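You operate a simulated robot arm through the tools that you are given. There is no shell and no other tool. Be economical: measure what you need, move in short steps, check, and stop when the job is done.

You are at the controls of a simulated two-armed robot. One attempt, no reset.

TASK
Pick up the brown filter with one hand, pass it to the other hand and put it on the bare end of the lift table. Fetch the yellow wiper and set it on the cream card. Take the yellow fuse on the top of the yellow bench and put it away on the bottom shelf of the grey bench. Fetch the small orange strap and set it on top of the medium brown card. Put the bent strip on the top of the wooden bench away in the inside of the yellow skip. Take the orange-edged card on the top of the wooden bench and put it away on the top of the purple bench. Any order will do. Set down upright: brown filter, orange-edged card.

Only the result counts: the job must be done as asked and must still hold three seconds after the hand-in. Knocking over, shifting, dropping, spilling or breaking anything else fails it.

THE ROBOT
Two 7-joint arms with fingered hands on one trunk, on a base that drives. Base frame: it is fixed to the floor where the robot stands at the start and does not move with it; the origin is under the middle of the robot, x ahead of it, y to its left, z up. Readings come in m, rad, newtons and seconds.
The left shoulder is at the start at [0.059, 0.174, 1.065], the right one opposite. With the tool pointing down near the work surface each hand reaches from about 0.1 to 0.48 m from the robot's upright axis, wherever it stands, measured 20 degrees to its own side. Places, roughly: bare end of the lift table [-3.7, 1.6, 0.9]; bent strip (10x4x4 cm) [0.4, 9.2, 0.9]; bottom shelf of the grey bench [-4.6, -1.7, 0.3]; brown filter (6x6x11 cm) [0.5, 0, 0.9]; cream card [2.5, 10.75, 1]; inside of the yellow skip [-1.8, 10.2, 0.4]; medium brown card (36x25x4 cm) [0.1, 11.4, 0.3]; orange-edged card [0.75, 9, 1]; small orange strap (5x23x12 cm) [0.2, 11.3, 0.9]; top of the purple bench [0.7, 0.8, 0.9]; yellow fuse (3x3x8 cm) [2.5, 11.7, 0.9]; yellow wiper (8x6x5 cm) [2.3, 10.7, 0.9]. Payload 3.8 kg a hand.
Tool frame (each hand has its own): the origin (TCP) lies between the finger pads and is the grasp point; the fingertips stand 0.026 m ahead of it; z points along the fingers, y is the line along which they close. The gripper opens to 0.132 m. The gripper's body begins 0.073 m behind the TCP. The gripper is a hand of 3 fingers: y runs from the thumb to the fingers, the wrist lies at [0, 0, -0.224] in the tool frame, and closing takes about 1.5 s.
Orientation is that of the tool frame in the base frame, as a unit quaternion [w, x, y, z]. With the fingers straight down and closing along the base's y, the tool's x points along the base's -x, its y along +y and its z along -z.

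THE INTERFACE
- The arms move only by the tool servo_tool. It takes "left_series", "right_series" or both (then of equal length, played together; a hand with none holds still); each is a list of rows, each a list of 6 numbers: the shift along the tool's x, y, z in units of 40 mm (1.0 is 40 mm), then the turn, a rotation vector about the tool's x, y, z in units of 5 degrees (1.0 is 5 degrees). In form: [[x, y, z, wx, wy, wz], ...]. A call has 1 to 8 rows; each row shifts and turns the commanded pose from where the row before left it, along the tool's axes as they then stand. "left_grip" and "right_grip" are, for a hand that has rows, the finger opening in m, from 0 to 0.132, set as the call begins (left out, the last holds). A call with a number of a shift or a turn outside -1 to 1 is refused whole. A row lasts 0.2 s, in which the tool goes at most 0.05 m and 0.15 rad; a call with a longer step from one row to the next is refused whole, and so is a gripper value outside its range. Where a pose cannot be reached the arm comes as near as it can. A force on the tool above 40 N (or 10 N above the force at the start of the call, whichever is more), or a blocked arm, ends the call early, and 0.2 s more pass. Each finger travels about 0.108 m/s and halts on what it meets, pressing with about 22 N; the grip force reading is that of the motor and also rises with nothing between the fingers. The clock runs only during rows and for 0.2 s after the last one: add rows that do not move to give the fingers time. The reply holds the time, the measured pose of the TCP, the force on the tool along the base axes, the opening and the grip force, in the units named above and with some noise, with the torque about the TCP (base axes, N m) and any sound that the robot's microphone picked up.
- Cameras (640 x 400 px; columns grow to the right, rows downward): "scene" is now at [0.1758, 0.0032, 0.9945]; the picture's right is [0.05, -1.00, 0.00], its down [0.23, 0.01, -0.97] and it looks along [0.97, 0.05, 0.23] (base axes); focal length 216 px, centre (320, 200). "left" rides on the left gripper at [-0.062, 0.003, -0.092] in its tool frame; the picture's right is [-0.05, -1.00, 0.00], its down [0.83, -0.04, -0.56] and it looks along [0.55, -0.03, 0.83] (tool axes); focal length 230 px, centre (320, 200). "right" rides on the right gripper at [0.062, 0.003, -0.092] in its tool frame; the picture's right is [-0.05, 1.00, 0.00], its down [-0.83, -0.04, -0.56] and it looks along [-0.55, -0.03, 0.83] (tool axes); focal length 230 px, centre (320, 200).
- grab_frame(camera): a new picture of that camera. The clock stands still meanwhile.
- raise_lower(by): slides the trunk up (or, below 0, down) by that many m; the arms and the scene camera ride with it, the base frame stays. It gives what a move gives, with no picture.
- base_move(legs): drives the robot by 1 to 6 legs, each [ahead, left, turn to the left] in m, m and rad, along the robot's own axes; the way and the turn of a leg run together, so that a leg with both is an arc; at most 1.5 m and 3.142 rad a leg. The arms and the cameras ride along, it lands a little off, and it stops where it bumps. It gives what a move gives.
- set_grasp(shape, hand): the hand has 3 fingers and takes this shape, open, in about a second: jaw (thumb against the fingers, like two jaws); tri (thumb and two fingers); tip (a fingertip pinch); poke (one finger out to press); point (the index stretched); flat (the hand flat); cup (the hand cupped); fist (a fist). The gripper value then closes the fingers along that shape, each until it touches; the sizes above hold for jaw. It gives what a move gives, with no picture.
- pan_tilt(pan, tilt): turns the head with the scene camera to pan (to the left, within 1.047 rad either way) and tilt (down, from -0.506 to 1.204), counted from straight ahead of the robot. It gives what a move gives.
- probe_pixels(camera, pixels): for up to 12 pixels [column, row] of the newest picture of that camera ("zoom" is the newest enlarged one), the place [x, y, z] in the base frame of the surface seen there, good to about 0.003 m. The clock stands still meanwhile.
- enlarge(camera, box): a new picture of the part [left, top, right, bottom] of that camera's present view, enlarged. The clock stands still meanwhile.
- job_done(): hands the job in; it is judged then, once.

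Work in short steps. Measure before you move; look again where a grasp or a placing could have gone wrong, and mend it. You have 131 turns and 154 pictures in all, those below and enlarged ones among them. Open the grippers and draw the arms clear of the work before you hand the job in, unless the task says otherwise; then end with one line.

The tools are called after "Call:" as name(argument=value, ...) on one line, values as JSON. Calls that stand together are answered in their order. servo_tool: Moves the arms, as the interface text tells. Its arguments: {"type":"object","properties":{"left_series":{"type":"array","items":{"type":"array","items":{"type":"number"}}},"left_grip":{"type":"number"},"right_series":{"type":"array","items":{"type":"array","items":{"type":"number"}}},"right_grip":{"type":"number"}},"required":[]} The other tools are called the same way: raise_lower (by) slides the trunk up or down; set_grasp (shape, hand) gives the hand a shape; base_move (legs) drives the base; pan_tilt (pan, tilt) turns the head that bears the scene camera; grab_frame (camera) takes a picture; probe_pixels (camera, pixels) gives the place of the surface under pixels of a picture; enlarge (camera, box) takes an enlarged picture of a part of a camera's view; job_done () hands the job in.

At the start:

```text
time_s: 0.0
left_eef_pos: [0.5185, 0.1936, 1.1271]
left_orientation: [0.0, 0.001, 1.0, 0.0]
left_contact_force: [0.1, 0.2, 0.0]
left_torque: [0.02, -0.01, 0.01]
left_gripper_width: 0.1318
left_grip_force: 0.1
left_shape: jaw
right_eef_pos: [0.3544, -0.1115, 1.0875]
right_orientation: [-0.001, 0.0, 1.0, 0.0]
right_contact_force: [0.0, 0.0, -0.6]
right_torque: [0.01, 0.02, 0.0]
right_gripper_width: 0.132
right_grip_force: 0.1
right_shape: jaw
trunk travel left (down, up): [-0.375, 0.107]
robot x, y, heading: [0.0007, -0.0015, -0.004]
head pan, tilt: [0.054, -0.23]
```

scene: 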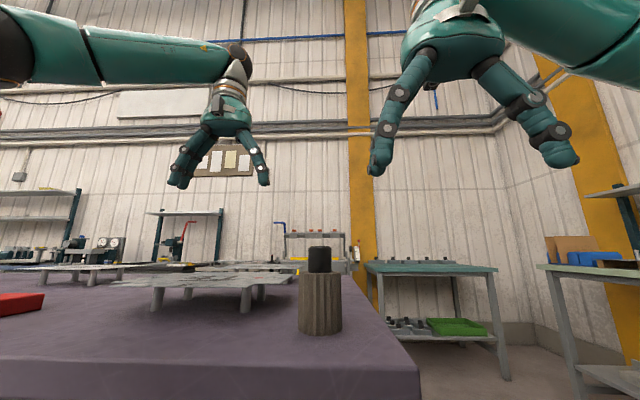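
right: 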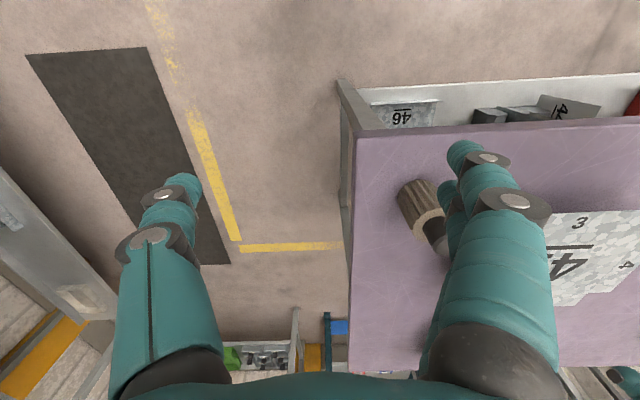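
left: 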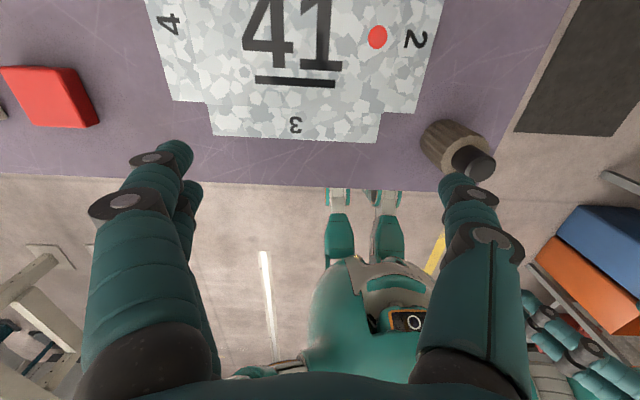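

The filter stands at scene (320,300), near the purple bench edge. I tilt the head down to look at it before measuring.

Call:
pan_tilt(pan=0.0, tilt=0.5)

Call:
grab_frame(camera="scene")

Call:
probe_pixels(camera="right", pixels=[[412, 200], [430, 225], [440, 238], [400, 260], [380, 190], [590, 250]])

```text
time_s: 1.1
left_eef_pos: [0.5176, 0.1941, 1.1273]
left_orientation: [0.001, 0.0, 1.0, 0.0]
left_contact_force: [-0.1, -0.1, 0.5]
left_torque: [0.02, 0.0, 0.01]
left_gripper_width: 0.1319
left_grip_force: 0.0
left_shape: jaw
right_eef_pos: [0.3553, -0.1109, 1.0884]
right_orientation: [0.0, -0.001, 1.0, 0.001]
right_contact_force: [0.7, 0.1, -0.5]
right_torque: [0.0, 0.02, -0.05]
right_gripper_width: 0.1319
right_grip_force: 0.1
right_shape: jaw
trunk travel left (down, up): [-0.375, 0.107]
robot x, y, heading: [0.0035, -0.0031, -0.002]
head pan, tilt: [0.0, 0.499]
```

```text
150 pictures are left
```

scene: 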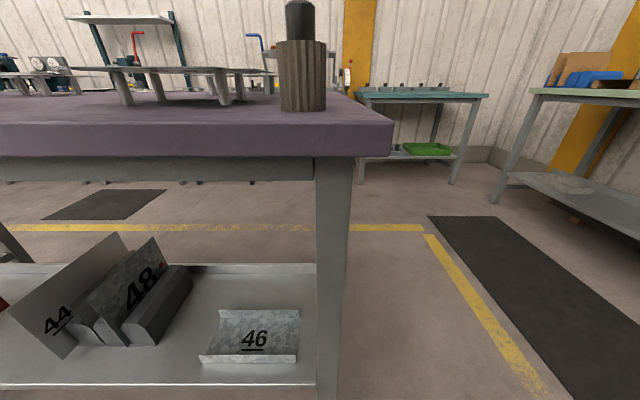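

```text
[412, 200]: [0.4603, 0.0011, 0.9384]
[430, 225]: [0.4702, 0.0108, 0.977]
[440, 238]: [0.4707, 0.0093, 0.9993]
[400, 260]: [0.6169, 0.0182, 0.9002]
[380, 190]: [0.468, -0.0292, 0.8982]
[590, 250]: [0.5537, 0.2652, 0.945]
```

Bench top is at z≈0.90. I probe the filter and the bench edges in the scene picture.

Call:
probe_pixels(camera="scene", pixels=[[303, 105], [303, 50], [284, 80], [322, 80], [300, 20], [300, 36], [300, 4], [389, 152], [200, 156], [345, 92], [150, 100], [210, 90]])

```text
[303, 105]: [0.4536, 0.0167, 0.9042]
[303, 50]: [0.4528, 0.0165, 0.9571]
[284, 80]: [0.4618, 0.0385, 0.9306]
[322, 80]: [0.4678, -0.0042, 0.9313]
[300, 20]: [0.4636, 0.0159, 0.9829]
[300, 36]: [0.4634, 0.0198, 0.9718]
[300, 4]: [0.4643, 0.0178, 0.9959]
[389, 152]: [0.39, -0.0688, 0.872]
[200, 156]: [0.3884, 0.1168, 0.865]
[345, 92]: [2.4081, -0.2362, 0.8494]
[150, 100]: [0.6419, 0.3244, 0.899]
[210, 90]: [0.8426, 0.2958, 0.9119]
```

Filter body: centre ≈(0.482, 0.016), r≈0.028, z 0.90–0.966, with a thinner cap to ~1.01; bench edge x=0.39, y=-0.069. I'll turn the right hand horizontal (pointing +y) for a low side grasp and yaw the left 90° so it can take the cap from above.

Call:
servo_tool(right_series=[[-0.79, -0.25, 0, 0, 0, 0], [-0.79, -0.25, 0, 0, 0, 0], [-0.79, -0.25, 0, 0, 0, 0], [-0.79, -0.25, 0, 0, 0, 0], [0, 0, 0, -0.9897, 0.9897, 0.9897], [0, 0, 0, -0.9897, 0.9897, 0.9897], [0, 0, 0, -0.9897, 0.9897, 0.9897], [0, 0, 0, -0.9897, 0.9897, 0.9897]], left_series=[[0, 0.4, 0, 0, 0, 1], [0, 0.4, 0, 0, 0, 1], [0, 0, 0, 0, 0, 1], [0, 0, 0, 0, 0, 1], [0, 0, 0, 0, 0, 1], [0, 0, 0, 0, 0, 1], [0, 0, 0, 0, 0, 1], [0, 0, 0, 0, 0, 1]])

Call:
servo_tool(right_series=[[0, 0, 0, -0.9897, 0.9897, 0.9897], [0, 0, 0, -0.9897, 0.9897, 0.9897], [0, 0, 0, -0.9897, 0.9897, 0.9897], [0, 0, 0, -0.9897, 0.9897, 0.9897], [0, 0, 0, -0.9897, 0.9897, 0.9897], [0, 0, 0, -0.9897, 0.9897, 0.9897], [0, 0, 0, -0.9897, 0.9897, 0.9897], [0, 0, 0, -0.9897, 0.9897, 0.9897]], left_series=[[0, 0, 0, 0, 0, 1], [0, 0, 0, 0, 0, 1], [0, 0, 0, 0, 0, 1], [0, 0, 0, 0, 0, 1], [0, 0, 0, 0, 0, 1], [0, 0, 0, 0, 0, 1], [0, 0, 0, 0, 0, 1], [0, 0, 0, 0, 0, 1]])

```text
time_s: 2.9
left_eef_pos: [0.5199, 0.2233, 1.1256]
left_orientation: [0.0, 0.342, 0.94, 0.0]
left_contact_force: [0.9, -0.4, -0.5]
left_torque: [-0.01, 0.02, 0.01]
left_gripper_width: 0.1316
left_grip_force: 0.0
left_shape: jaw
right_eef_pos: [0.4813, -0.1517, 1.089]
right_orientation: [-0.172, 0.171, 0.955, 0.171]
right_contact_force: [0.3, -0.7, -0.1]
right_torque: [-0.01, 0.01, 0.02]
right_gripper_width: 0.1319
right_grip_force: 0.1
right_shape: jaw
trunk travel left (down, up): [-0.375, 0.107]
robot x, y, heading: [0.0003, 0.0008, 0.002]
head pan, tilt: [0.0, 0.499]
```

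```text
time_s: 4.7
left_eef_pos: [0.5189, 0.226, 1.1277]
left_orientation: [0.001, 0.643, 0.766, 0.0]
left_contact_force: [0.2, 0.0, -0.3]
left_torque: [-0.02, 0.0, 0.0]
left_gripper_width: 0.1318
left_grip_force: 0.1
left_shape: jaw
right_eef_pos: [0.4812, -0.1518, 1.0876]
right_orientation: [-0.452, 0.452, 0.622, 0.453]
right_contact_force: [0.0, -0.8, 0.2]
right_torque: [0.0, 0.03, 0.0]
right_gripper_width: 0.1319
right_grip_force: 0.0
right_shape: jaw
trunk travel left (down, up): [-0.375, 0.107]
robot x, y, heading: [-0.0018, -0.0008, -0.001]
head pan, tilt: [0.0, 0.499]
```

Both turns track well. Finish the turn, tilt 10° down, and descend at y≈-0.15 beside the bench corner to z≈0.94.

Call:
servo_tool(right_series=[[0, 0, 0, -0.9897, 0.9897, 0.9897], [0, 0, 0, -0.9897, 0.9897, 0.9897], [0, 0, 0, 0, -1, 0], [0, 0, 0, 0, -1, 0], [-0.91, 0, 0.16, 0, 0, 0], [-0.91, 0, 0.16, 0, 0, 0], [-0.91, 0, 0.16, 0, 0, 0], [-0.91, 0, 0.16, 0, 0, 0]], left_series=[[0, 0, 0, 0, 0, 1], [0, 0, 0, 0, 0, 1], [0, 0, 0, 0, 0, 0], [0, 0, 0, 0, 0, 0], [0, 0, 0, 0, 0, 0], [0, 0, 0, 0, 0, 0], [0, 0, 0, 0, 0, 0], [0, 0, 0, 0, 0, 0]])

Call:
grab_frame(camera="scene")

Call:
grab_frame(camera="right")

```text
time_s: 6.5
left_eef_pos: [0.52, 0.2252, 1.1248]
left_orientation: [0.0, 0.707, 0.707, 0.0]
left_contact_force: [-0.2, 0.1, -1.0]
left_torque: [0.01, -0.01, 0.0]
left_gripper_width: 0.132
left_grip_force: 0.0
left_shape: jaw
right_eef_pos: [0.4783, -0.1533, 0.9391]
right_orientation: [-0.454, 0.542, 0.541, 0.455]
right_contact_force: [0.2, -0.9, -0.1]
right_torque: [0.01, -0.02, -0.03]
right_gripper_width: 0.1318
right_grip_force: 0.0
right_shape: jaw
trunk travel left (down, up): [-0.375, 0.107]
robot x, y, heading: [0.0014, 0.0036, 0.002]
head pan, tilt: [0.0, 0.499]
```

```text
149 pictures are left
```

scene: 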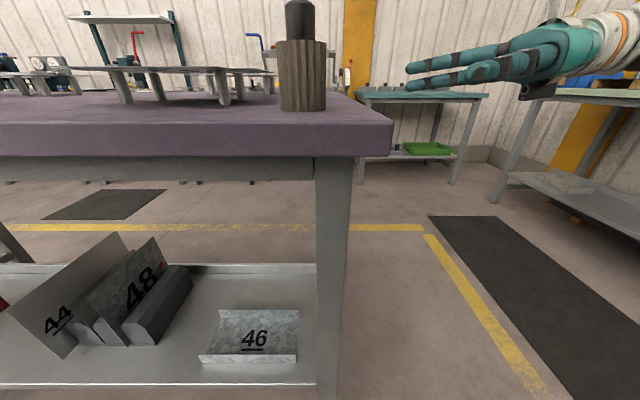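

```text
148 pictures are left
```

right: 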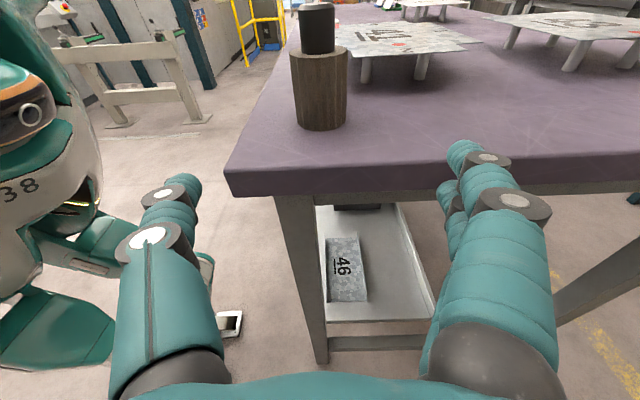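

The hand is level with the filter body; the filter lies straight ahead. Advance 0.16 m in +y at constant height.

Call:
servo_tool(right_series=[[0.174, 0.025, 0.985, 0, 0, 0], [0.174, 0.025, 0.985, 0, 0, 0], [0.174, 0.025, 0.985, 0, 0, 0], [0.174, 0.025, 0.985, 0, 0, 0]])

Call:
grab_frame(camera="right")

```text
time_s: 7.5
left_eef_pos: [0.519, 0.2261, 1.1261]
left_orientation: [-0.001, 0.706, 0.708, 0.0]
left_contact_force: [-0.4, -0.5, 0.7]
left_torque: [0.01, -0.03, 0.0]
left_gripper_width: 0.1319
left_grip_force: 0.0
left_shape: jaw
right_eef_pos: [0.4862, 0.009, 0.9363]
right_orientation: [-0.455, 0.542, 0.542, 0.454]
right_contact_force: [0.3, -0.3, -0.6]
right_torque: [-0.01, 0.03, 0.02]
right_gripper_width: 0.1322
right_grip_force: 0.0
right_shape: jaw
trunk travel left (down, up): [-0.375, 0.107]
robot x, y, heading: [-0.0023, 0.0006, -0.0]
head pan, tilt: [0.0, 0.499]
```

```text
147 pictures are left
```

right: 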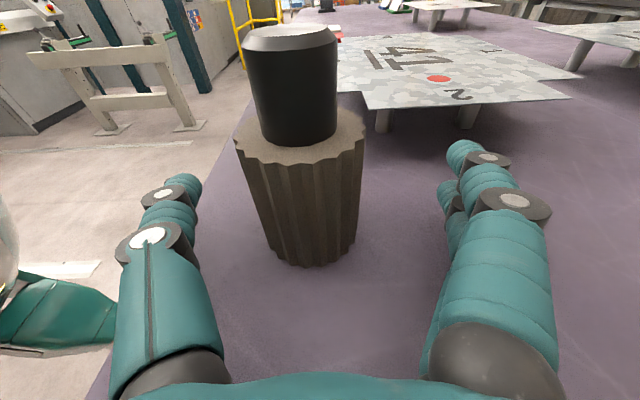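

Filter sits between the fingers. Close.

Call:
servo_tool(right_series=[[0, 0, 0, 0, 0, 0], [0, 0, 0, 0, 0, 0], [0, 0, 0, 0, 0, 0], [0, 0, 0, 0, 0, 0], [0, 0, 0, 0, 0, 0], [0, 0, 0, 0, 0, 0], [0, 0, 0, 0, 0, 0]], right_grip=0)

Call:
servo_tool(right_series=[[0.985, 0, -0.174, 0, 0, 0], [0.985, 0, -0.174, 0, 0, 0], [0.985, 0, -0.174, 0, 0, 0], [0, 0, 0, 0, 0, 0]])

Call:
grab_frame(camera="right")

Call:
grab_frame(camera="scene")

```text
time_s: 9.1
left_eef_pos: [0.52, 0.2247, 1.1255]
left_orientation: [0.0, 0.707, 0.707, 0.001]
left_contact_force: [-0.9, -0.1, -0.2]
left_torque: [0.01, 0.04, 0.01]
left_gripper_width: 0.1318
left_grip_force: 0.0
left_shape: jaw
right_eef_pos: [0.4866, 0.0082, 0.9365]
right_orientation: [-0.454, 0.542, 0.541, 0.455]
right_contact_force: [0.0, 1.3, 1.3]
right_torque: [-0.03, 0.0, 0.0]
right_gripper_width: 0.0453
right_grip_force: 22.4
right_shape: jaw
trunk travel left (down, up): [-0.375, 0.107]
robot x, y, heading: [-0.0043, 0.0006, 0.001]
head pan, tilt: [0.0, 0.499]
```

```text
time_s: 10.1
left_eef_pos: [0.5188, 0.2243, 1.1258]
left_orientation: [0.0, 0.707, 0.707, 0.001]
left_contact_force: [-0.7, 0.2, -1.0]
left_torque: [-0.02, -0.03, 0.04]
left_gripper_width: 0.132
left_grip_force: 0.2
left_shape: jaw
right_eef_pos: [0.4847, 0.0065, 1.06]
right_orientation: [-0.455, 0.542, 0.542, 0.453]
right_contact_force: [-0.8, -0.8, 0.0]
right_torque: [-0.01, 0.03, -0.02]
right_gripper_width: 0.0453
right_grip_force: 22.2
right_shape: jaw
trunk travel left (down, up): [-0.375, 0.107]
robot x, y, heading: [0.0031, -0.0042, 0.003]
head pan, tilt: [0.0, 0.499]
```

```text
146 pictures are left
```

right: 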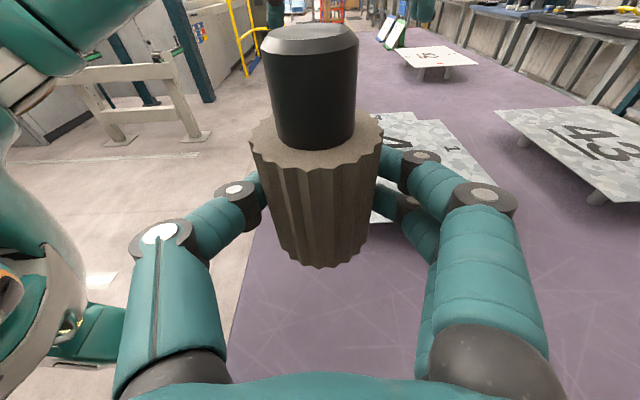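

```text
145 pictures are left
```

scene: 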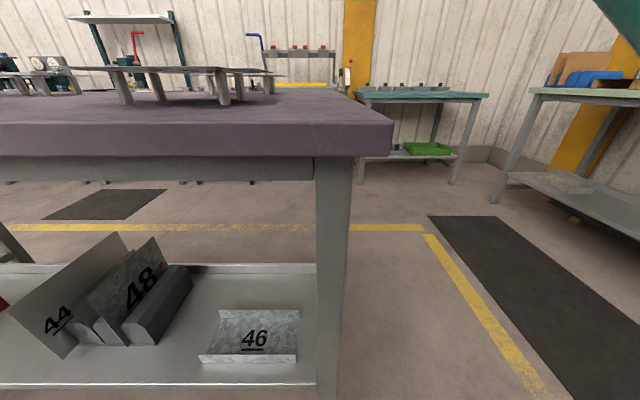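

Grip holds (0.045 opening, upright). I lower the right hand 0.05 for an easy meeting height and raise the left above; then locate the cap.

Call:
servo_tool(right_series=[[-0.615, 0, 0.109, 0, 0, 0], [-0.615, 0, 0.109, 0, 0, 0], [0, 0, 0, 0, 0, 0]], left_series=[[0, 0, -0.8, 0, 0, 0], [0, 0, -0.8, 0, 0, 0], [0, 0, 0, 0, 0, 0]])

Call:
pan_tilt(pan=0, tilt=0.1)

Call:
grab_frame(camera="right")

Call:
grab_frame(camera="scene")

Call:
probe_pixels(camera="right", pixels=[[310, 38], [268, 38], [355, 38], [310, 60], [310, 140], [275, 90], [350, 90]])

```text
time_s: 10.9
left_eef_pos: [0.5217, 0.2279, 1.1879]
left_orientation: [0.0, 0.707, 0.707, 0.001]
left_contact_force: [-0.1, 0.4, -0.4]
left_torque: [-0.01, 0.01, -0.01]
left_gripper_width: 0.1317
left_grip_force: 0.0
left_shape: jaw
right_eef_pos: [0.4851, 0.0082, 1.0088]
right_orientation: [-0.454, 0.543, 0.541, 0.455]
right_contact_force: [0.2, -0.4, 0.8]
right_torque: [0.0, -0.01, 0.03]
right_gripper_width: 0.0451
right_grip_force: 21.3
right_shape: jaw
trunk travel left (down, up): [-0.375, 0.107]
robot x, y, heading: [0.004, 0.003, -0.002]
head pan, tilt: [0.0, 0.499]
```

```text
time_s: 11.8
left_eef_pos: [0.5212, 0.2282, 1.1886]
left_orientation: [0.001, 0.707, 0.707, 0.0]
left_contact_force: [0.2, 0.6, -0.1]
left_torque: [0.0, 0.01, 0.01]
left_gripper_width: 0.1319
left_grip_force: 0.0
left_shape: jaw
right_eef_pos: [0.4846, 0.0081, 1.0089]
right_orientation: [-0.455, 0.542, 0.541, 0.455]
right_contact_force: [-0.2, -1.4, -0.4]
right_torque: [0.0, -0.01, 0.01]
right_gripper_width: 0.0453
right_grip_force: 21.7
right_shape: jaw
trunk travel left (down, up): [-0.375, 0.107]
robot x, y, heading: [0.0009, -0.0, 0.0]
head pan, tilt: [0.0, 0.099]
```

```text
144 pictures are left
```

right: 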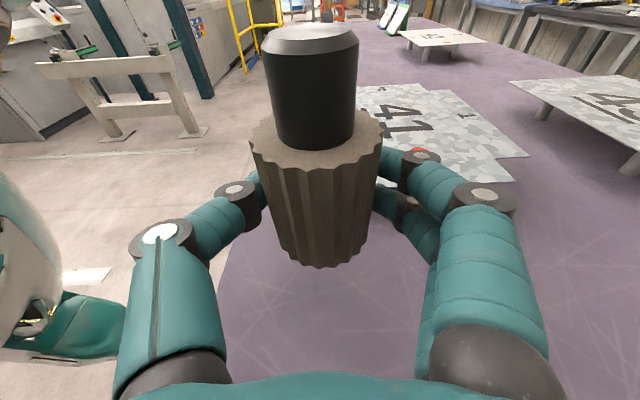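

```text
143 pictures are left
```

scene: 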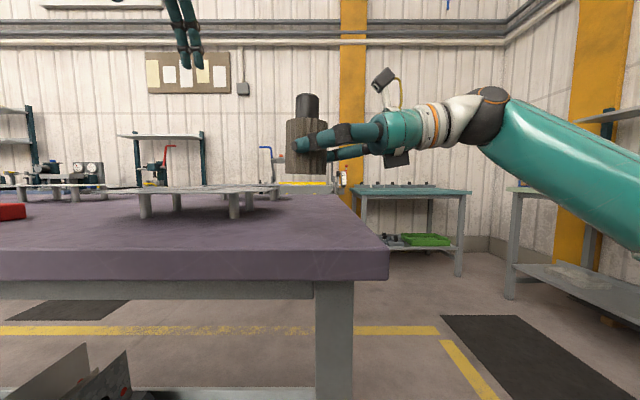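

```text
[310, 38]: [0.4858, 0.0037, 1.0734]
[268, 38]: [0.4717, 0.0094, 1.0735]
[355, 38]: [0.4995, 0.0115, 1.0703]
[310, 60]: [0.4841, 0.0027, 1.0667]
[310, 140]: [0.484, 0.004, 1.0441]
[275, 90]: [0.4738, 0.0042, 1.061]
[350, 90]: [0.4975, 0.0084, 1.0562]
```

Cap centre ≈(0.485, 0.020), z 1.036–1.078. Move the left hand over it, then check before descending.

Call:
servo_tool(left_series=[[-0.867, -0.15, 0, 0, 0, 0], [-0.867, -0.15, 0, 0, 0, 0], [-0.867, -0.15, 0, 0, 0, 0], [-0.867, -0.15, 0, 0, 0, 0], [-0.867, -0.15, 0, 0, 0, 0], [-0.867, -0.15, 0, 0, 0, 0], [0, 0, 0.5, 0, 0, 0], [0, 0, 0.5, 0, 0, 0]])

Call:
grab_frame(camera="left")

Call:
grab_frame(camera="scene")

```text
time_s: 13.6
left_eef_pos: [0.4853, 0.0161, 1.1501]
left_orientation: [0.0, 0.707, 0.707, 0.0]
left_contact_force: [-0.9, 0.7, 0.9]
left_torque: [0.01, 0.02, -0.02]
left_gripper_width: 0.1318
left_grip_force: 0.0
left_shape: jaw
right_eef_pos: [0.4851, 0.0079, 1.0082]
right_orientation: [-0.454, 0.542, 0.541, 0.455]
right_contact_force: [0.3, 0.2, -0.9]
right_torque: [0.01, 0.02, -0.02]
right_gripper_width: 0.045
right_grip_force: 22.1
right_shape: jaw
trunk travel left (down, up): [-0.375, 0.107]
robot x, y, heading: [-0.0032, 0.0009, -0.002]
head pan, tilt: [0.0, 0.099]
```

```text
142 pictures are left
```

left: 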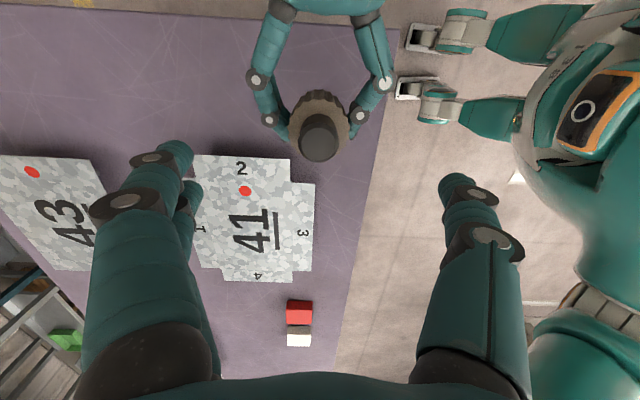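

```text
141 pictures are left
```

scene: 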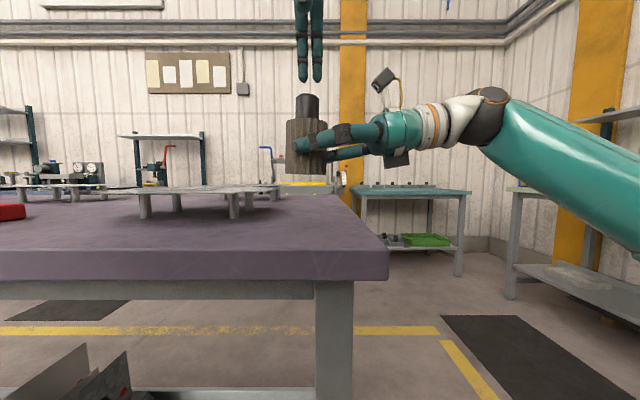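

Aligned. Descend 0.078 and close on the cap.

Call:
servo_tool(left_series=[[0.1, 0, 0.65, 0, 0, 0], [0, 0, 0.65, 0, 0, 0], [0, 0, 0.65, 0, 0, 0]])

Call:
servo_tool(left_series=[[0, 0, 0, 0, 0, 0], [0, 0, 0, 0, 0, 0], [0, 0, 0, 0, 0, 0], [0, 0, 0, 0, 0, 0], [0, 0, 0, 0, 0, 0], [0, 0, 0, 0, 0, 0], [0, 0, 0, 0, 0, 0]], left_grip=0)

Call:
grab_frame(camera="scene")

```text
time_s: 14.4
left_eef_pos: [0.4856, 0.0193, 1.0743]
left_orientation: [0.001, 0.707, 0.708, 0.0]
left_contact_force: [0.2, 1.0, -1.0]
left_torque: [-0.01, 0.0, -0.02]
left_gripper_width: 0.1319
left_grip_force: 0.0
left_shape: jaw
right_eef_pos: [0.4853, 0.0074, 1.0092]
right_orientation: [-0.454, 0.542, 0.541, 0.454]
right_contact_force: [0.2, 0.3, -1.5]
right_torque: [-0.02, -0.01, 0.0]
right_gripper_width: 0.0452
right_grip_force: 22.2
right_shape: jaw
trunk travel left (down, up): [-0.375, 0.107]
robot x, y, heading: [0.0001, 0.0017, -0.0]
head pan, tilt: [0.0, 0.099]
```

```text
time_s: 16.0
left_eef_pos: [0.4845, 0.0192, 1.0747]
left_orientation: [0.001, 0.707, 0.707, 0.0]
left_contact_force: [0.8, 0.9, -1.6]
left_torque: [-0.01, 0.01, -0.03]
left_gripper_width: 0.0218
left_grip_force: 22.4
left_shape: jaw
right_eef_pos: [0.4864, 0.0079, 1.0091]
right_orientation: [-0.454, 0.542, 0.542, 0.454]
right_contact_force: [-1.1, -1.0, 0.1]
right_torque: [0.03, 0.03, 0.02]
right_gripper_width: 0.0452
right_grip_force: 22.6
right_shape: jaw
trunk travel left (down, up): [-0.375, 0.107]
robot x, y, heading: [-0.0011, 0.0046, 0.002]
head pan, tilt: [0.0, 0.099]
```

```text
140 pictures are left
```

scene: 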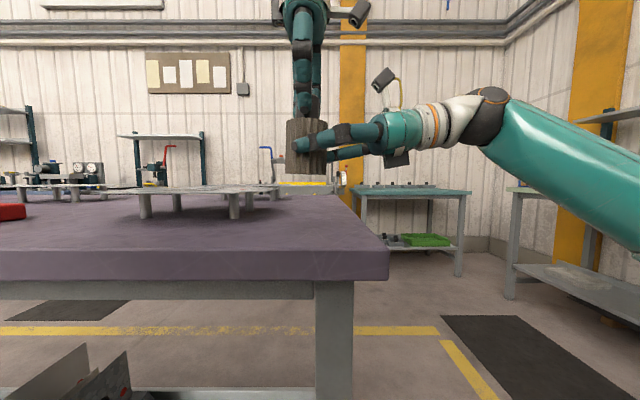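

Left grips the cap. Open the right and withdraw to -y, then check.

Call:
servo_tool(right_series=[[0, 0, 0, 0, 0, 0], [0, 0, 0, 0, 0, 0], [0, 0, 0, 0, 0, 0], [0, 0, 0, 0, 0, 0], [-0.174, 0, -0.95, 0, 0, 0], [-0.174, 0, -0.95, 0, 0, 0], [-0.174, 0, -0.95, 0, 0, 0], [-0.174, 0, -0.95, 0, 0, 0]], right_grip=0.132)

Call:
grab_frame(camera="scene")

```text
time_s: 17.8
left_eef_pos: [0.4846, 0.0176, 1.0734]
left_orientation: [0.0, 0.706, 0.708, 0.0]
left_contact_force: [-0.1, 0.6, -0.6]
left_torque: [0.01, 0.03, 0.01]
left_gripper_width: 0.022
left_grip_force: 21.9
left_shape: jaw
right_eef_pos: [0.4849, -0.1484, 1.0096]
right_orientation: [-0.455, 0.541, 0.542, 0.455]
right_contact_force: [-0.3, -0.4, -0.2]
right_torque: [-0.02, 0.03, -0.02]
right_gripper_width: 0.1318
right_grip_force: 0.1
right_shape: jaw
trunk travel left (down, up): [-0.375, 0.107]
robot x, y, heading: [0.0024, -0.001, -0.005]
head pan, tilt: [0.0, 0.099]
```

```text
139 pictures are left
```

scene: 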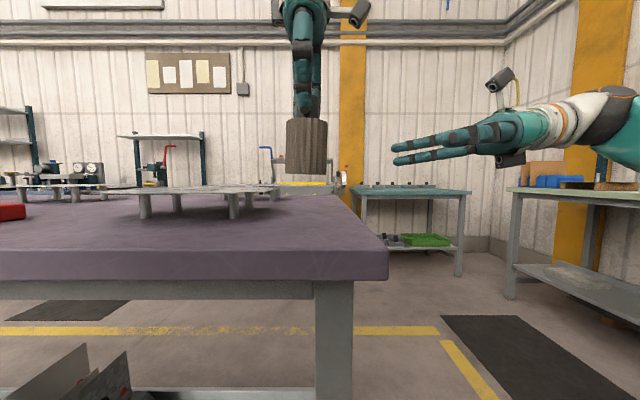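

Passed successfully. Now restore the right hand to pointing down and yaw the left back, raising both.

Call:
servo_tool(right_series=[[0.9, 0, 0, 0, 1, 0], [0.9, 0, 0, 0, 1, 0], [0, 0, 0, 0.9897, -0.9897, -0.9897], [0, 0, 0, 0.9897, -0.9897, -0.9897], [0, 0, 0, 0.9897, -0.9897, -0.9897], [0, 0, 0, 0.9897, -0.9897, -0.9897], [0, 0, 0, 0.9897, -0.9897, -0.9897], [0, 0, 0, 0.9897, -0.9897, -0.9897]], left_series=[[0, 0, -0.9, 0, 0, -1], [0, 0, -0.9, 0, 0, -1], [0, 0, 0, 0, 0, -1], [0, 0, 0, 0, 0, -1], [0, 0, 0, 0, 0, -1], [0, 0, 0, 0, 0, -1], [0, 0, 0, 0, 0, -1], [0, 0, 0, 0, 0, -1]])

Call:
servo_tool(right_series=[[0, 0, 0, 0.9897, -0.9897, -0.9897], [0, 0, 0, 0.9897, -0.9897, -0.9897], [0, 0, 0, 0.9897, -0.9897, -0.9897], [0, 0, 0, 0.9897, -0.9897, -0.9897], [0, 0, 0, 0.9897, -0.9897, -0.9897], [0, 0, 0, 0.9897, -0.9897, -0.9897], [0, 0, 0, 0.9897, -0.9897, -0.9897], [0, 0, 0, 0.9897, -0.9897, -0.9897]], left_series=[[0, 0, 0, 0, 0, -1], [0, 0, 0, 0, 0, -1], [0, 0, 0, 0, 0, -1], [0, 0, 0, 0, 0, -1], [0, 0, 0, 0, 0, -1], [0, 0, 0, 0, 0, -1], [0, 0, 0, 0, 0, -1], [0, 0, 0, 0, 0, -1]])

Call:
servo_tool(right_series=[[0.9, 0, 0, 0, 0, 0], [0.9, 0, 0, 0, 0, 0], [0.9, 0, 0, 0, 0, 0], [0.9, 0, 0, 0, 0, 0]], left_series=[[0.9, 0.4, 0, 0, 0, -1], [0.9, 0.4, 0, 0, 0, -1], [0.9, 0.4, 0, 0, 0, 0], [0.9, 0.4, 0, 0, 0, 0]])

Call:
pan_tilt(pan=1.0, tilt=0.15)

Call:
grab_frame(camera="scene")

```text
time_s: 19.6
left_eef_pos: [0.484, 0.0205, 1.1455]
left_orientation: [0.0, 0.421, 0.907, -0.001]
left_contact_force: [-0.9, 0.3, -0.7]
left_torque: [0.0, -0.01, 0.01]
left_gripper_width: 0.0216
left_grip_force: 22.1
left_shape: jaw
right_eef_pos: [0.4844, -0.1381, 1.0804]
right_orientation: [-0.325, 0.325, 0.826, 0.325]
right_contact_force: [-0.2, 1.4, 0.0]
right_torque: [0.0, -0.01, 0.0]
right_gripper_width: 0.1319
right_grip_force: 0.1
right_shape: jaw
trunk travel left (down, up): [-0.375, 0.107]
robot x, y, heading: [-0.0017, -0.0006, 0.007]
head pan, tilt: [0.0, 0.099]
```

```text
time_s: 21.4
left_eef_pos: [0.4823, 0.0211, 1.1446]
left_orientation: [0.0, 0.086, 0.996, 0.0]
left_contact_force: [0.5, 0.1, -1.1]
left_torque: [-0.02, 0.01, 0.01]
left_gripper_width: 0.0218
left_grip_force: 21.8
left_shape: jaw
right_eef_pos: [0.486, -0.1385, 1.0817]
right_orientation: [0.001, 0.0, 1.0, -0.001]
right_contact_force: [0.0, -0.4, -0.7]
right_torque: [0.03, 0.01, 0.01]
right_gripper_width: 0.1321
right_grip_force: 0.2
right_shape: jaw
trunk travel left (down, up): [-0.375, 0.107]
robot x, y, heading: [0.0011, -0.0005, 0.002]
head pan, tilt: [0.0, 0.099]
```

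```text
time_s: 22.4
left_eef_pos: [0.3439, 0.0943, 1.1459]
left_orientation: [0.001, 0.0, 1.0, 0.0]
left_contact_force: [-0.7, 0.3, 0.3]
left_torque: [0.02, -0.05, -0.02]
left_gripper_width: 0.0219
left_grip_force: 22.4
left_shape: jaw
right_eef_pos: [0.3406, -0.1359, 1.0807]
right_orientation: [0.001, 0.001, 1.0, 0.0]
right_contact_force: [-0.7, -0.4, 0.2]
right_torque: [0.03, -0.05, 0.01]
right_gripper_width: 0.1319
right_grip_force: 0.0
right_shape: jaw
trunk travel left (down, up): [-0.375, 0.107]
robot x, y, heading: [-0.0023, -0.0, -0.003]
head pan, tilt: [0.0, 0.099]
```

```text
time_s: 23.6
left_eef_pos: [0.3468, 0.0935, 1.1474]
left_orientation: [0.0, -0.001, 1.0, 0.0]
left_contact_force: [0.0, -0.5, -0.8]
left_torque: [0.02, -0.02, 0.01]
left_gripper_width: 0.0218
left_grip_force: 22.0
left_shape: jaw
right_eef_pos: [0.3428, -0.1367, 1.0803]
right_orientation: [0.0, 0.0, 1.0, 0.0]
right_contact_force: [-0.3, -0.5, 0.0]
right_torque: [-0.01, 0.02, -0.01]
right_gripper_width: 0.1319
right_grip_force: 0.2
right_shape: jaw
trunk travel left (down, up): [-0.375, 0.107]
robot x, y, heading: [0.0034, -0.0015, 0.002]
head pan, tilt: [1.0, 0.15]
```

```text
138 pictures are left
```

scene: 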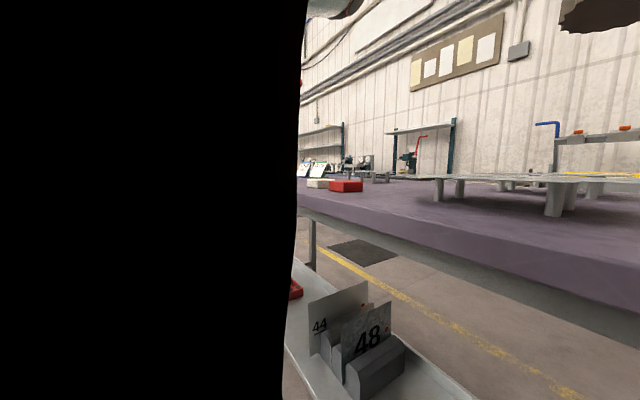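

Back away from the bench, then turn to face -x (towards the lift table) and look.

Call:
base_move(legs=[[-0.6, 0, 0], [0, 0, 2.9]])

Call:
pan_tilt(pan=0, tilt=0.1)

Call:
grab_frame(camera="scene")

```text
time_s: 33.8
left_eef_pos: [-0.9593, -0.0251, 1.1464]
left_orientation: [0.0, 0.994, -0.106, 0.0]
left_contact_force: [0.5, 0.5, 0.1]
left_torque: [0.01, 0.0, 0.01]
left_gripper_width: 0.0213
left_grip_force: 22.0
left_shape: jaw
right_eef_pos: [-0.9073, 0.1984, 1.0798]
right_orientation: [-0.001, 0.994, -0.107, 0.0]
right_contact_force: [-0.2, 0.3, -0.3]
right_torque: [0.01, 0.01, 0.0]
right_gripper_width: 0.1319
right_grip_force: 0.1
right_shape: jaw
trunk travel left (down, up): [-0.375, 0.107]
robot x, y, heading: [-0.6049, -0.0084, 2.929]
head pan, tilt: [1.0, 0.15]
```

```text
time_s: 35.1
left_eef_pos: [-0.9587, -0.0256, 1.145]
left_orientation: [-0.001, 0.994, -0.108, 0.0]
left_contact_force: [0.1, -0.7, 0.3]
left_torque: [0.01, 0.02, -0.02]
left_gripper_width: 0.0218
left_grip_force: 21.8
left_shape: jaw
right_eef_pos: [-0.9067, 0.1977, 1.0804]
right_orientation: [-0.001, 0.994, -0.108, 0.0]
right_contact_force: [-0.6, -0.5, -1.2]
right_torque: [0.02, -0.02, 0.03]
right_gripper_width: 0.132
right_grip_force: 0.0
right_shape: jaw
trunk travel left (down, up): [-0.375, 0.107]
robot x, y, heading: [-0.6033, -0.0087, 2.925]
head pan, tilt: [0.0, 0.099]
```

```text
137 pictures are left
```

scene: 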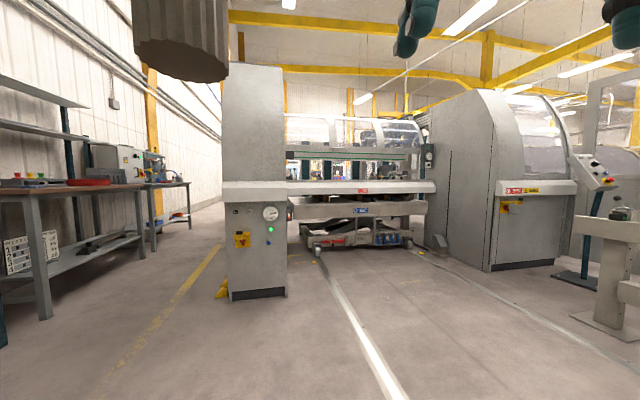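

I probe the scissor table behind the grey machine and surroundings to build a map.

Call:
probe_pixels(camera="scene", pixels=[[360, 240], [360, 208], [355, 188], [255, 280], [465, 250], [130, 190], [180, 186], [320, 170], [330, 185], [400, 205], [600, 310], [340, 350]])

Call:
enlarge(camera="scene", box=[220, 100, 460, 250])

```text
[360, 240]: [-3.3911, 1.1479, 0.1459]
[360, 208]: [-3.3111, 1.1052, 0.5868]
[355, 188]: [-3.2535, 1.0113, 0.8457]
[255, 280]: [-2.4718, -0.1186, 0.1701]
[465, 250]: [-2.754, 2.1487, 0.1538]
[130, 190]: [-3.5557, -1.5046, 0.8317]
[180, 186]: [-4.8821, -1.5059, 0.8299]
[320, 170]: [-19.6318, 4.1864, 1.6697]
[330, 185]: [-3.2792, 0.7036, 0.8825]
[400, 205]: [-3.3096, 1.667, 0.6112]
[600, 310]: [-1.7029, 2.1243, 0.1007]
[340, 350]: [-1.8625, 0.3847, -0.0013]
```

```text
2.67 times, centred on (340, 175) of scene
```

zoom: 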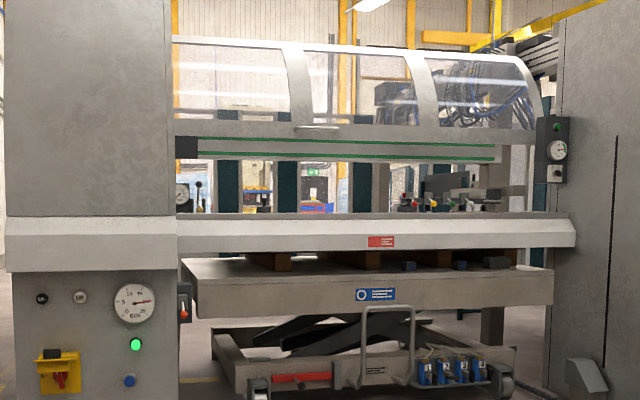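

Call:
probe_pixels(camera="zoom", pixels=[[270, 260], [370, 257], [220, 265], [490, 264], [525, 267], [430, 264], [400, 210], [430, 207], [470, 207], [350, 275], [550, 245], [200, 230]])

```text
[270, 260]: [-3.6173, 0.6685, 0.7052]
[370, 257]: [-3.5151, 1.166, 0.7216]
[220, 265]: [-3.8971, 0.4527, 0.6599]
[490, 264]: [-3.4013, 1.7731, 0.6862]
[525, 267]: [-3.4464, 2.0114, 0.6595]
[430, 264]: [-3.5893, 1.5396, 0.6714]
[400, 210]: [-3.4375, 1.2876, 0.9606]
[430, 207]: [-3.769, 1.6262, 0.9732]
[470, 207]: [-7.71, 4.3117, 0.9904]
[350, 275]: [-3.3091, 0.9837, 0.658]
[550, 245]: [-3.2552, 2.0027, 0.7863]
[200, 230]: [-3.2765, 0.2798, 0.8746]
```

There is a table inside the machine frame (objects at z≈0.96 near (-3.77,1.63)). I drive closer in front of the opening and look.

Call:
base_move(legs=[[1.1, -0.43, 0], [1.0, -0.42, 0.2]])

Call:
raise_lower(by=0.1)

Call:
pan_tilt(pan=0, tilt=0.25)

Call:
grab_frame(camera="scene")

```text
time_s: 46.2
left_eef_pos: [-2.8549, 1.1025, 1.1462]
left_orientation: [0.0, 1.0, -0.009, 0.0]
left_contact_force: [-0.3, -0.1, -1.3]
left_torque: [0.0, 0.02, 0.0]
left_gripper_width: 0.0216
left_grip_force: 21.9
left_shape: jaw
right_eef_pos: [-2.8468, 1.3328, 1.0814]
right_orientation: [-0.001, 1.0, -0.009, 0.0]
right_contact_force: [0.0, 0.0, 0.1]
right_torque: [0.02, 0.01, -0.02]
right_gripper_width: 0.1318
right_grip_force: 0.0
right_shape: jaw
trunk travel left (down, up): [-0.375, 0.107]
robot x, y, heading: [-2.5097, 1.1913, 3.124]
head pan, tilt: [0.0, 0.099]
```

```text
time_s: 47.6
left_eef_pos: [-2.8546, 1.1038, 1.2461]
left_orientation: [0.0, 1.0, -0.009, 0.001]
left_contact_force: [-0.9, -0.1, -1.6]
left_torque: [-0.01, -0.03, 0.01]
left_gripper_width: 0.0215
left_grip_force: 22.2
left_shape: jaw
right_eef_pos: [-2.847, 1.3329, 1.1794]
right_orientation: [-0.001, 1.0, -0.01, 0.002]
right_contact_force: [0.0, 0.4, -0.2]
right_torque: [0.01, -0.05, -0.03]
right_gripper_width: 0.1319
right_grip_force: 0.0
right_shape: jaw
trunk travel left (down, up): [-0.475, 0.007]
robot x, y, heading: [-2.5076, 1.191, 3.125]
head pan, tilt: [0.0, 0.099]
```

```text
time_s: 48.3
left_eef_pos: [-2.8533, 1.1038, 1.2467]
left_orientation: [0.001, 1.0, -0.009, 0.0]
left_contact_force: [-0.4, -0.6, -0.8]
left_torque: [-0.01, 0.02, -0.01]
left_gripper_width: 0.0217
left_grip_force: 22.1
left_shape: jaw
right_eef_pos: [-2.8465, 1.3335, 1.1805]
right_orientation: [0.0, 1.0, -0.009, 0.0]
right_contact_force: [0.3, -0.5, 0.0]
right_torque: [0.0, -0.03, 0.0]
right_gripper_width: 0.1317
right_grip_force: 0.1
right_shape: jaw
trunk travel left (down, up): [-0.475, 0.007]
robot x, y, heading: [-2.5036, 1.1892, 3.128]
head pan, tilt: [0.0, 0.25]
```

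```text
135 pictures are left
```

scene: 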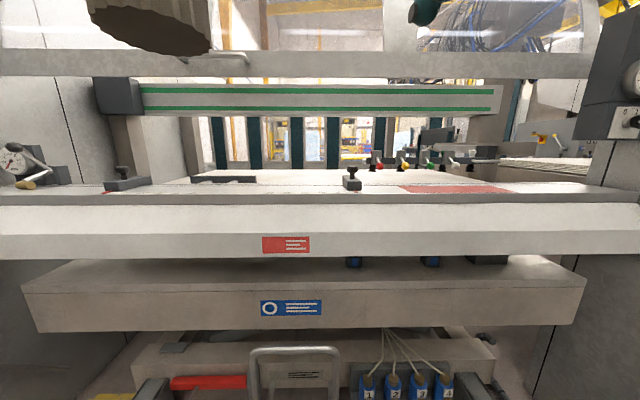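

Call:
probe_pixels(camera="scene", pixels=[[280, 178], [320, 194], [455, 189], [230, 180], [250, 192], [560, 190], [300, 240], [300, 270], [350, 180], [450, 180], [560, 162], [330, 175]])

Call:
enlarge(camera="scene", box=[80, 70, 640, 280])

```text
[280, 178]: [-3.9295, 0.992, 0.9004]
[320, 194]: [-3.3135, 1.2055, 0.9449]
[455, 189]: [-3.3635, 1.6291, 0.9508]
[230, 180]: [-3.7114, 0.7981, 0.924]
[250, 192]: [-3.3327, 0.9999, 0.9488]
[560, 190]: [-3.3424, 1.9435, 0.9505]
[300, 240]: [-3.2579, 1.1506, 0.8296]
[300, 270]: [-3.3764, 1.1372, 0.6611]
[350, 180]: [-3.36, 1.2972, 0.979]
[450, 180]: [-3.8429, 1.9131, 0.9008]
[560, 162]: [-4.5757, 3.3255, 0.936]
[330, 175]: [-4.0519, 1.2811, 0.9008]
```

```text
1.14 times, centred on (360, 175) of scene
```

zoom: 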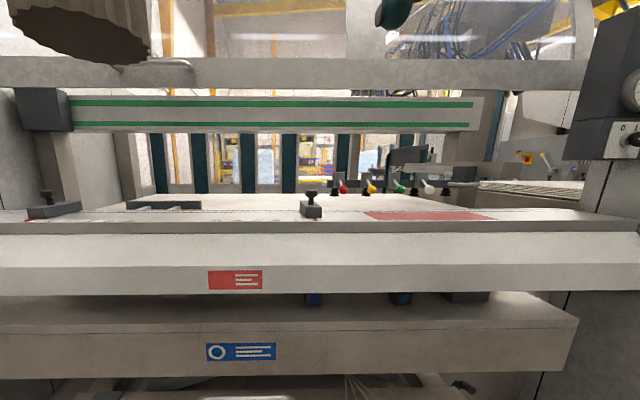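

Call:
probe_pixels(camera="scene", pixels=[[300, 62], [300, 95], [300, 110], [300, 30], [470, 75], [340, 150], [290, 150], [120, 100], [490, 100], [600, 80], [400, 62], [640, 390]])

Call:
pan_tilt(pan=-0.3, tilt=-0.35)

Call:
grab_frame(camera="scene")

```text
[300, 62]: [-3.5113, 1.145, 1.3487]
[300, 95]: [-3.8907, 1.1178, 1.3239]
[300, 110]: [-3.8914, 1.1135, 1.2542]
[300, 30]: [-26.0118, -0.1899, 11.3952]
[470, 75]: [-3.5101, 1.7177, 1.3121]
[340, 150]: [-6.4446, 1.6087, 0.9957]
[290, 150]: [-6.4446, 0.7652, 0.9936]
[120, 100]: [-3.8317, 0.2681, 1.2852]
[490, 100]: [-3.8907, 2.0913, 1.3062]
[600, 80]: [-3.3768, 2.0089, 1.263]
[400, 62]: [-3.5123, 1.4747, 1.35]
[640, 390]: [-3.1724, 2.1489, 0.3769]
```

```text
time_s: 49.3
left_eef_pos: [-2.8547, 1.1034, 1.2459]
left_orientation: [0.0, 1.0, -0.009, -0.001]
left_contact_force: [-0.1, 0.3, -1.1]
left_torque: [0.01, 0.02, 0.01]
left_gripper_width: 0.0216
left_grip_force: 22.0
left_shape: jaw
right_eef_pos: [-2.8462, 1.3325, 1.1798]
right_orientation: [0.001, 1.0, -0.009, 0.0]
right_contact_force: [0.5, 0.2, -0.7]
right_torque: [-0.01, -0.01, 0.0]
right_gripper_width: 0.1316
right_grip_force: 0.1
right_shape: jaw
trunk travel left (down, up): [-0.475, 0.007]
robot x, y, heading: [-2.5069, 1.189, 3.125]
head pan, tilt: [-0.3, -0.351]
```

```text
133 pictures are left
```

scene: 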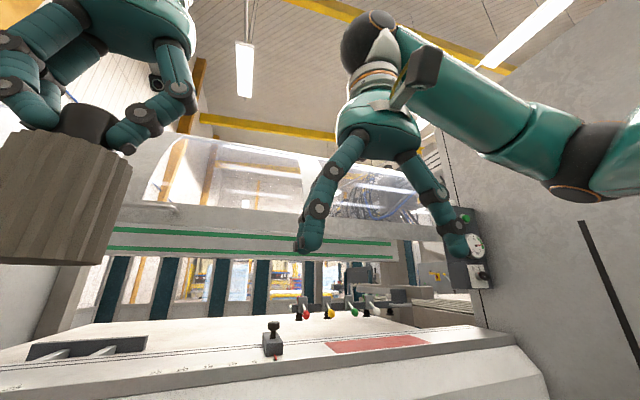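

The plate at z 0.90 lies behind a ledge (z 0.95, x≈-3.27..-3.4) and under a hood rail (x -3.51, z 1.31). I move closer and to the right to view the plate with the right hand camera.

Call:
base_move(legs=[[0.2, -0.3, 0.0]])

Call:
grab_frame(camera="right")

Call:
pan_tilt(pan=0, tilt=0.3)

Call:
grab_frame(camera="scene")

```text
time_s: 52.5
left_eef_pos: [-3.0499, 1.4028, 1.2462]
left_orientation: [0.0, 1.0, -0.008, 0.0]
left_contact_force: [-1.3, -0.5, -0.5]
left_torque: [-0.02, -0.01, -0.01]
left_gripper_width: 0.0218
left_grip_force: 22.1
left_shape: jaw
right_eef_pos: [-3.0419, 1.6318, 1.1799]
right_orientation: [0.0, 1.0, -0.008, 0.001]
right_contact_force: [-0.9, -1.2, 0.2]
right_torque: [0.01, -0.01, -0.01]
right_gripper_width: 0.1319
right_grip_force: 0.0
right_shape: jaw
trunk travel left (down, up): [-0.475, 0.007]
robot x, y, heading: [-2.6991, 1.4906, 3.13]
head pan, tilt: [-0.3, -0.351]
```

```text
132 pictures are left
```

right: 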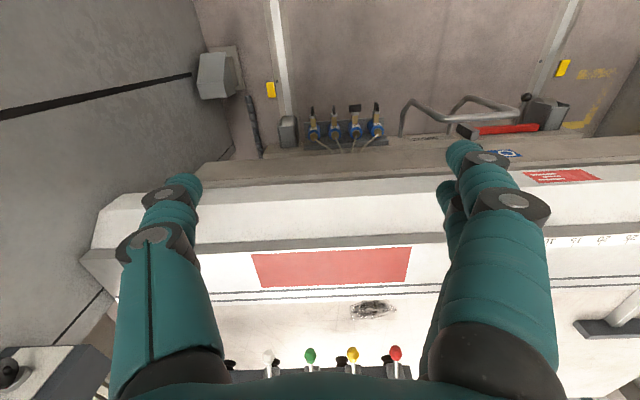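

```text
time_s: 53.5
left_eef_pos: [-3.0478, 1.4027, 1.2473]
left_orientation: [0.0, 1.0, -0.008, 0.0]
left_contact_force: [0.5, 0.5, 0.0]
left_torque: [0.01, 0.02, 0.0]
left_gripper_width: 0.0216
left_grip_force: 22.5
left_shape: jaw
right_eef_pos: [-3.0417, 1.6315, 1.1801]
right_orientation: [0.0, 1.0, -0.008, 0.0]
right_contact_force: [0.3, 0.2, -0.3]
right_torque: [0.0, 0.03, -0.01]
right_gripper_width: 0.132
right_grip_force: 0.0
right_shape: jaw
trunk travel left (down, up): [-0.475, 0.007]
robot x, y, heading: [-2.7015, 1.4913, 3.13]
head pan, tilt: [0.0, 0.3]
```

```text
131 pictures are left
```

scene: 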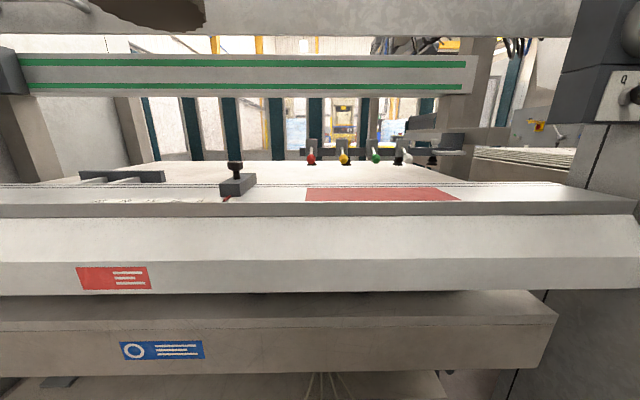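

A small item lies on the plate at right-image (372,310). Probing the plate boundaries and this item.

Call:
probe_pixels(camera="right", pixels=[[372, 308], [372, 318], [300, 260], [300, 293], [300, 305], [300, 330], [420, 320], [400, 270], [270, 360], [200, 290], [250, 320], [450, 300]])

Call:
enlarge(camera="right", box=[200, 230, 480, 380])

```text
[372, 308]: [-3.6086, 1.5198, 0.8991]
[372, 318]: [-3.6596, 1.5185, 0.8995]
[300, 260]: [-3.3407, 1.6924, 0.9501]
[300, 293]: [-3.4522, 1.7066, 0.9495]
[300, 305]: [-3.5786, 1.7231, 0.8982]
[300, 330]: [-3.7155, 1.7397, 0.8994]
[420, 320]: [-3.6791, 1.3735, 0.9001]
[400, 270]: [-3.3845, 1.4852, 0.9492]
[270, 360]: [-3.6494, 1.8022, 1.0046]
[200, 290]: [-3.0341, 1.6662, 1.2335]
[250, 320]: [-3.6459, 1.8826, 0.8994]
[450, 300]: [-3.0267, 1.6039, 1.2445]
```

```text
2.29 times, centred on (340, 305) of right
```

zoom: 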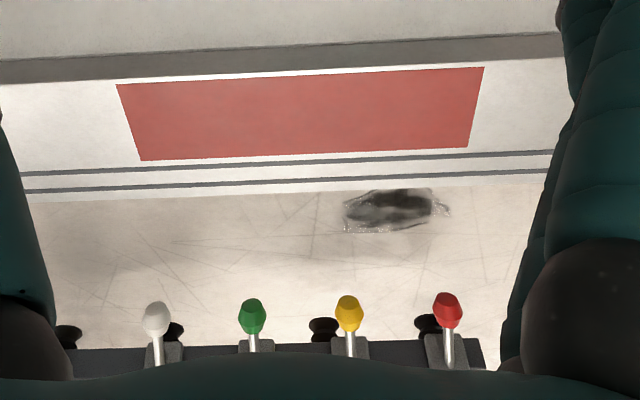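

Call:
probe_pixels(camera="scene", pixels=[[311, 158], [343, 158], [376, 158], [399, 158], [312, 150], [330, 166], [345, 170], [420, 172], [500, 180], [250, 170], [455, 150], [520, 157]])

Call:
enlarge(camera="scene", box=[200, 120, 580, 220])

```text
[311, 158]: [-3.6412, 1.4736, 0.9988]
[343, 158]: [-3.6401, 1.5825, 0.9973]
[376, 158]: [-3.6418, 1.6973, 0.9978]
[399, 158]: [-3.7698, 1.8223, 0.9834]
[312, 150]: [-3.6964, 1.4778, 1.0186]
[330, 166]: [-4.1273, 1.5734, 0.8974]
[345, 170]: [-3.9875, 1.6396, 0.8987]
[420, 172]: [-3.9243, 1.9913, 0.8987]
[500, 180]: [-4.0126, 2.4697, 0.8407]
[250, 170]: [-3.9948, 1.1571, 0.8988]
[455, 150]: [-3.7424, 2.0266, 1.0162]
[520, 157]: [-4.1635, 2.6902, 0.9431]
```

```text
1.68 times, centred on (390, 170) of scene
```

zoom: 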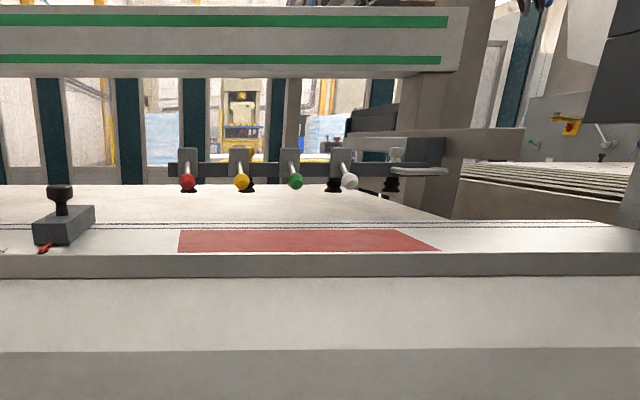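

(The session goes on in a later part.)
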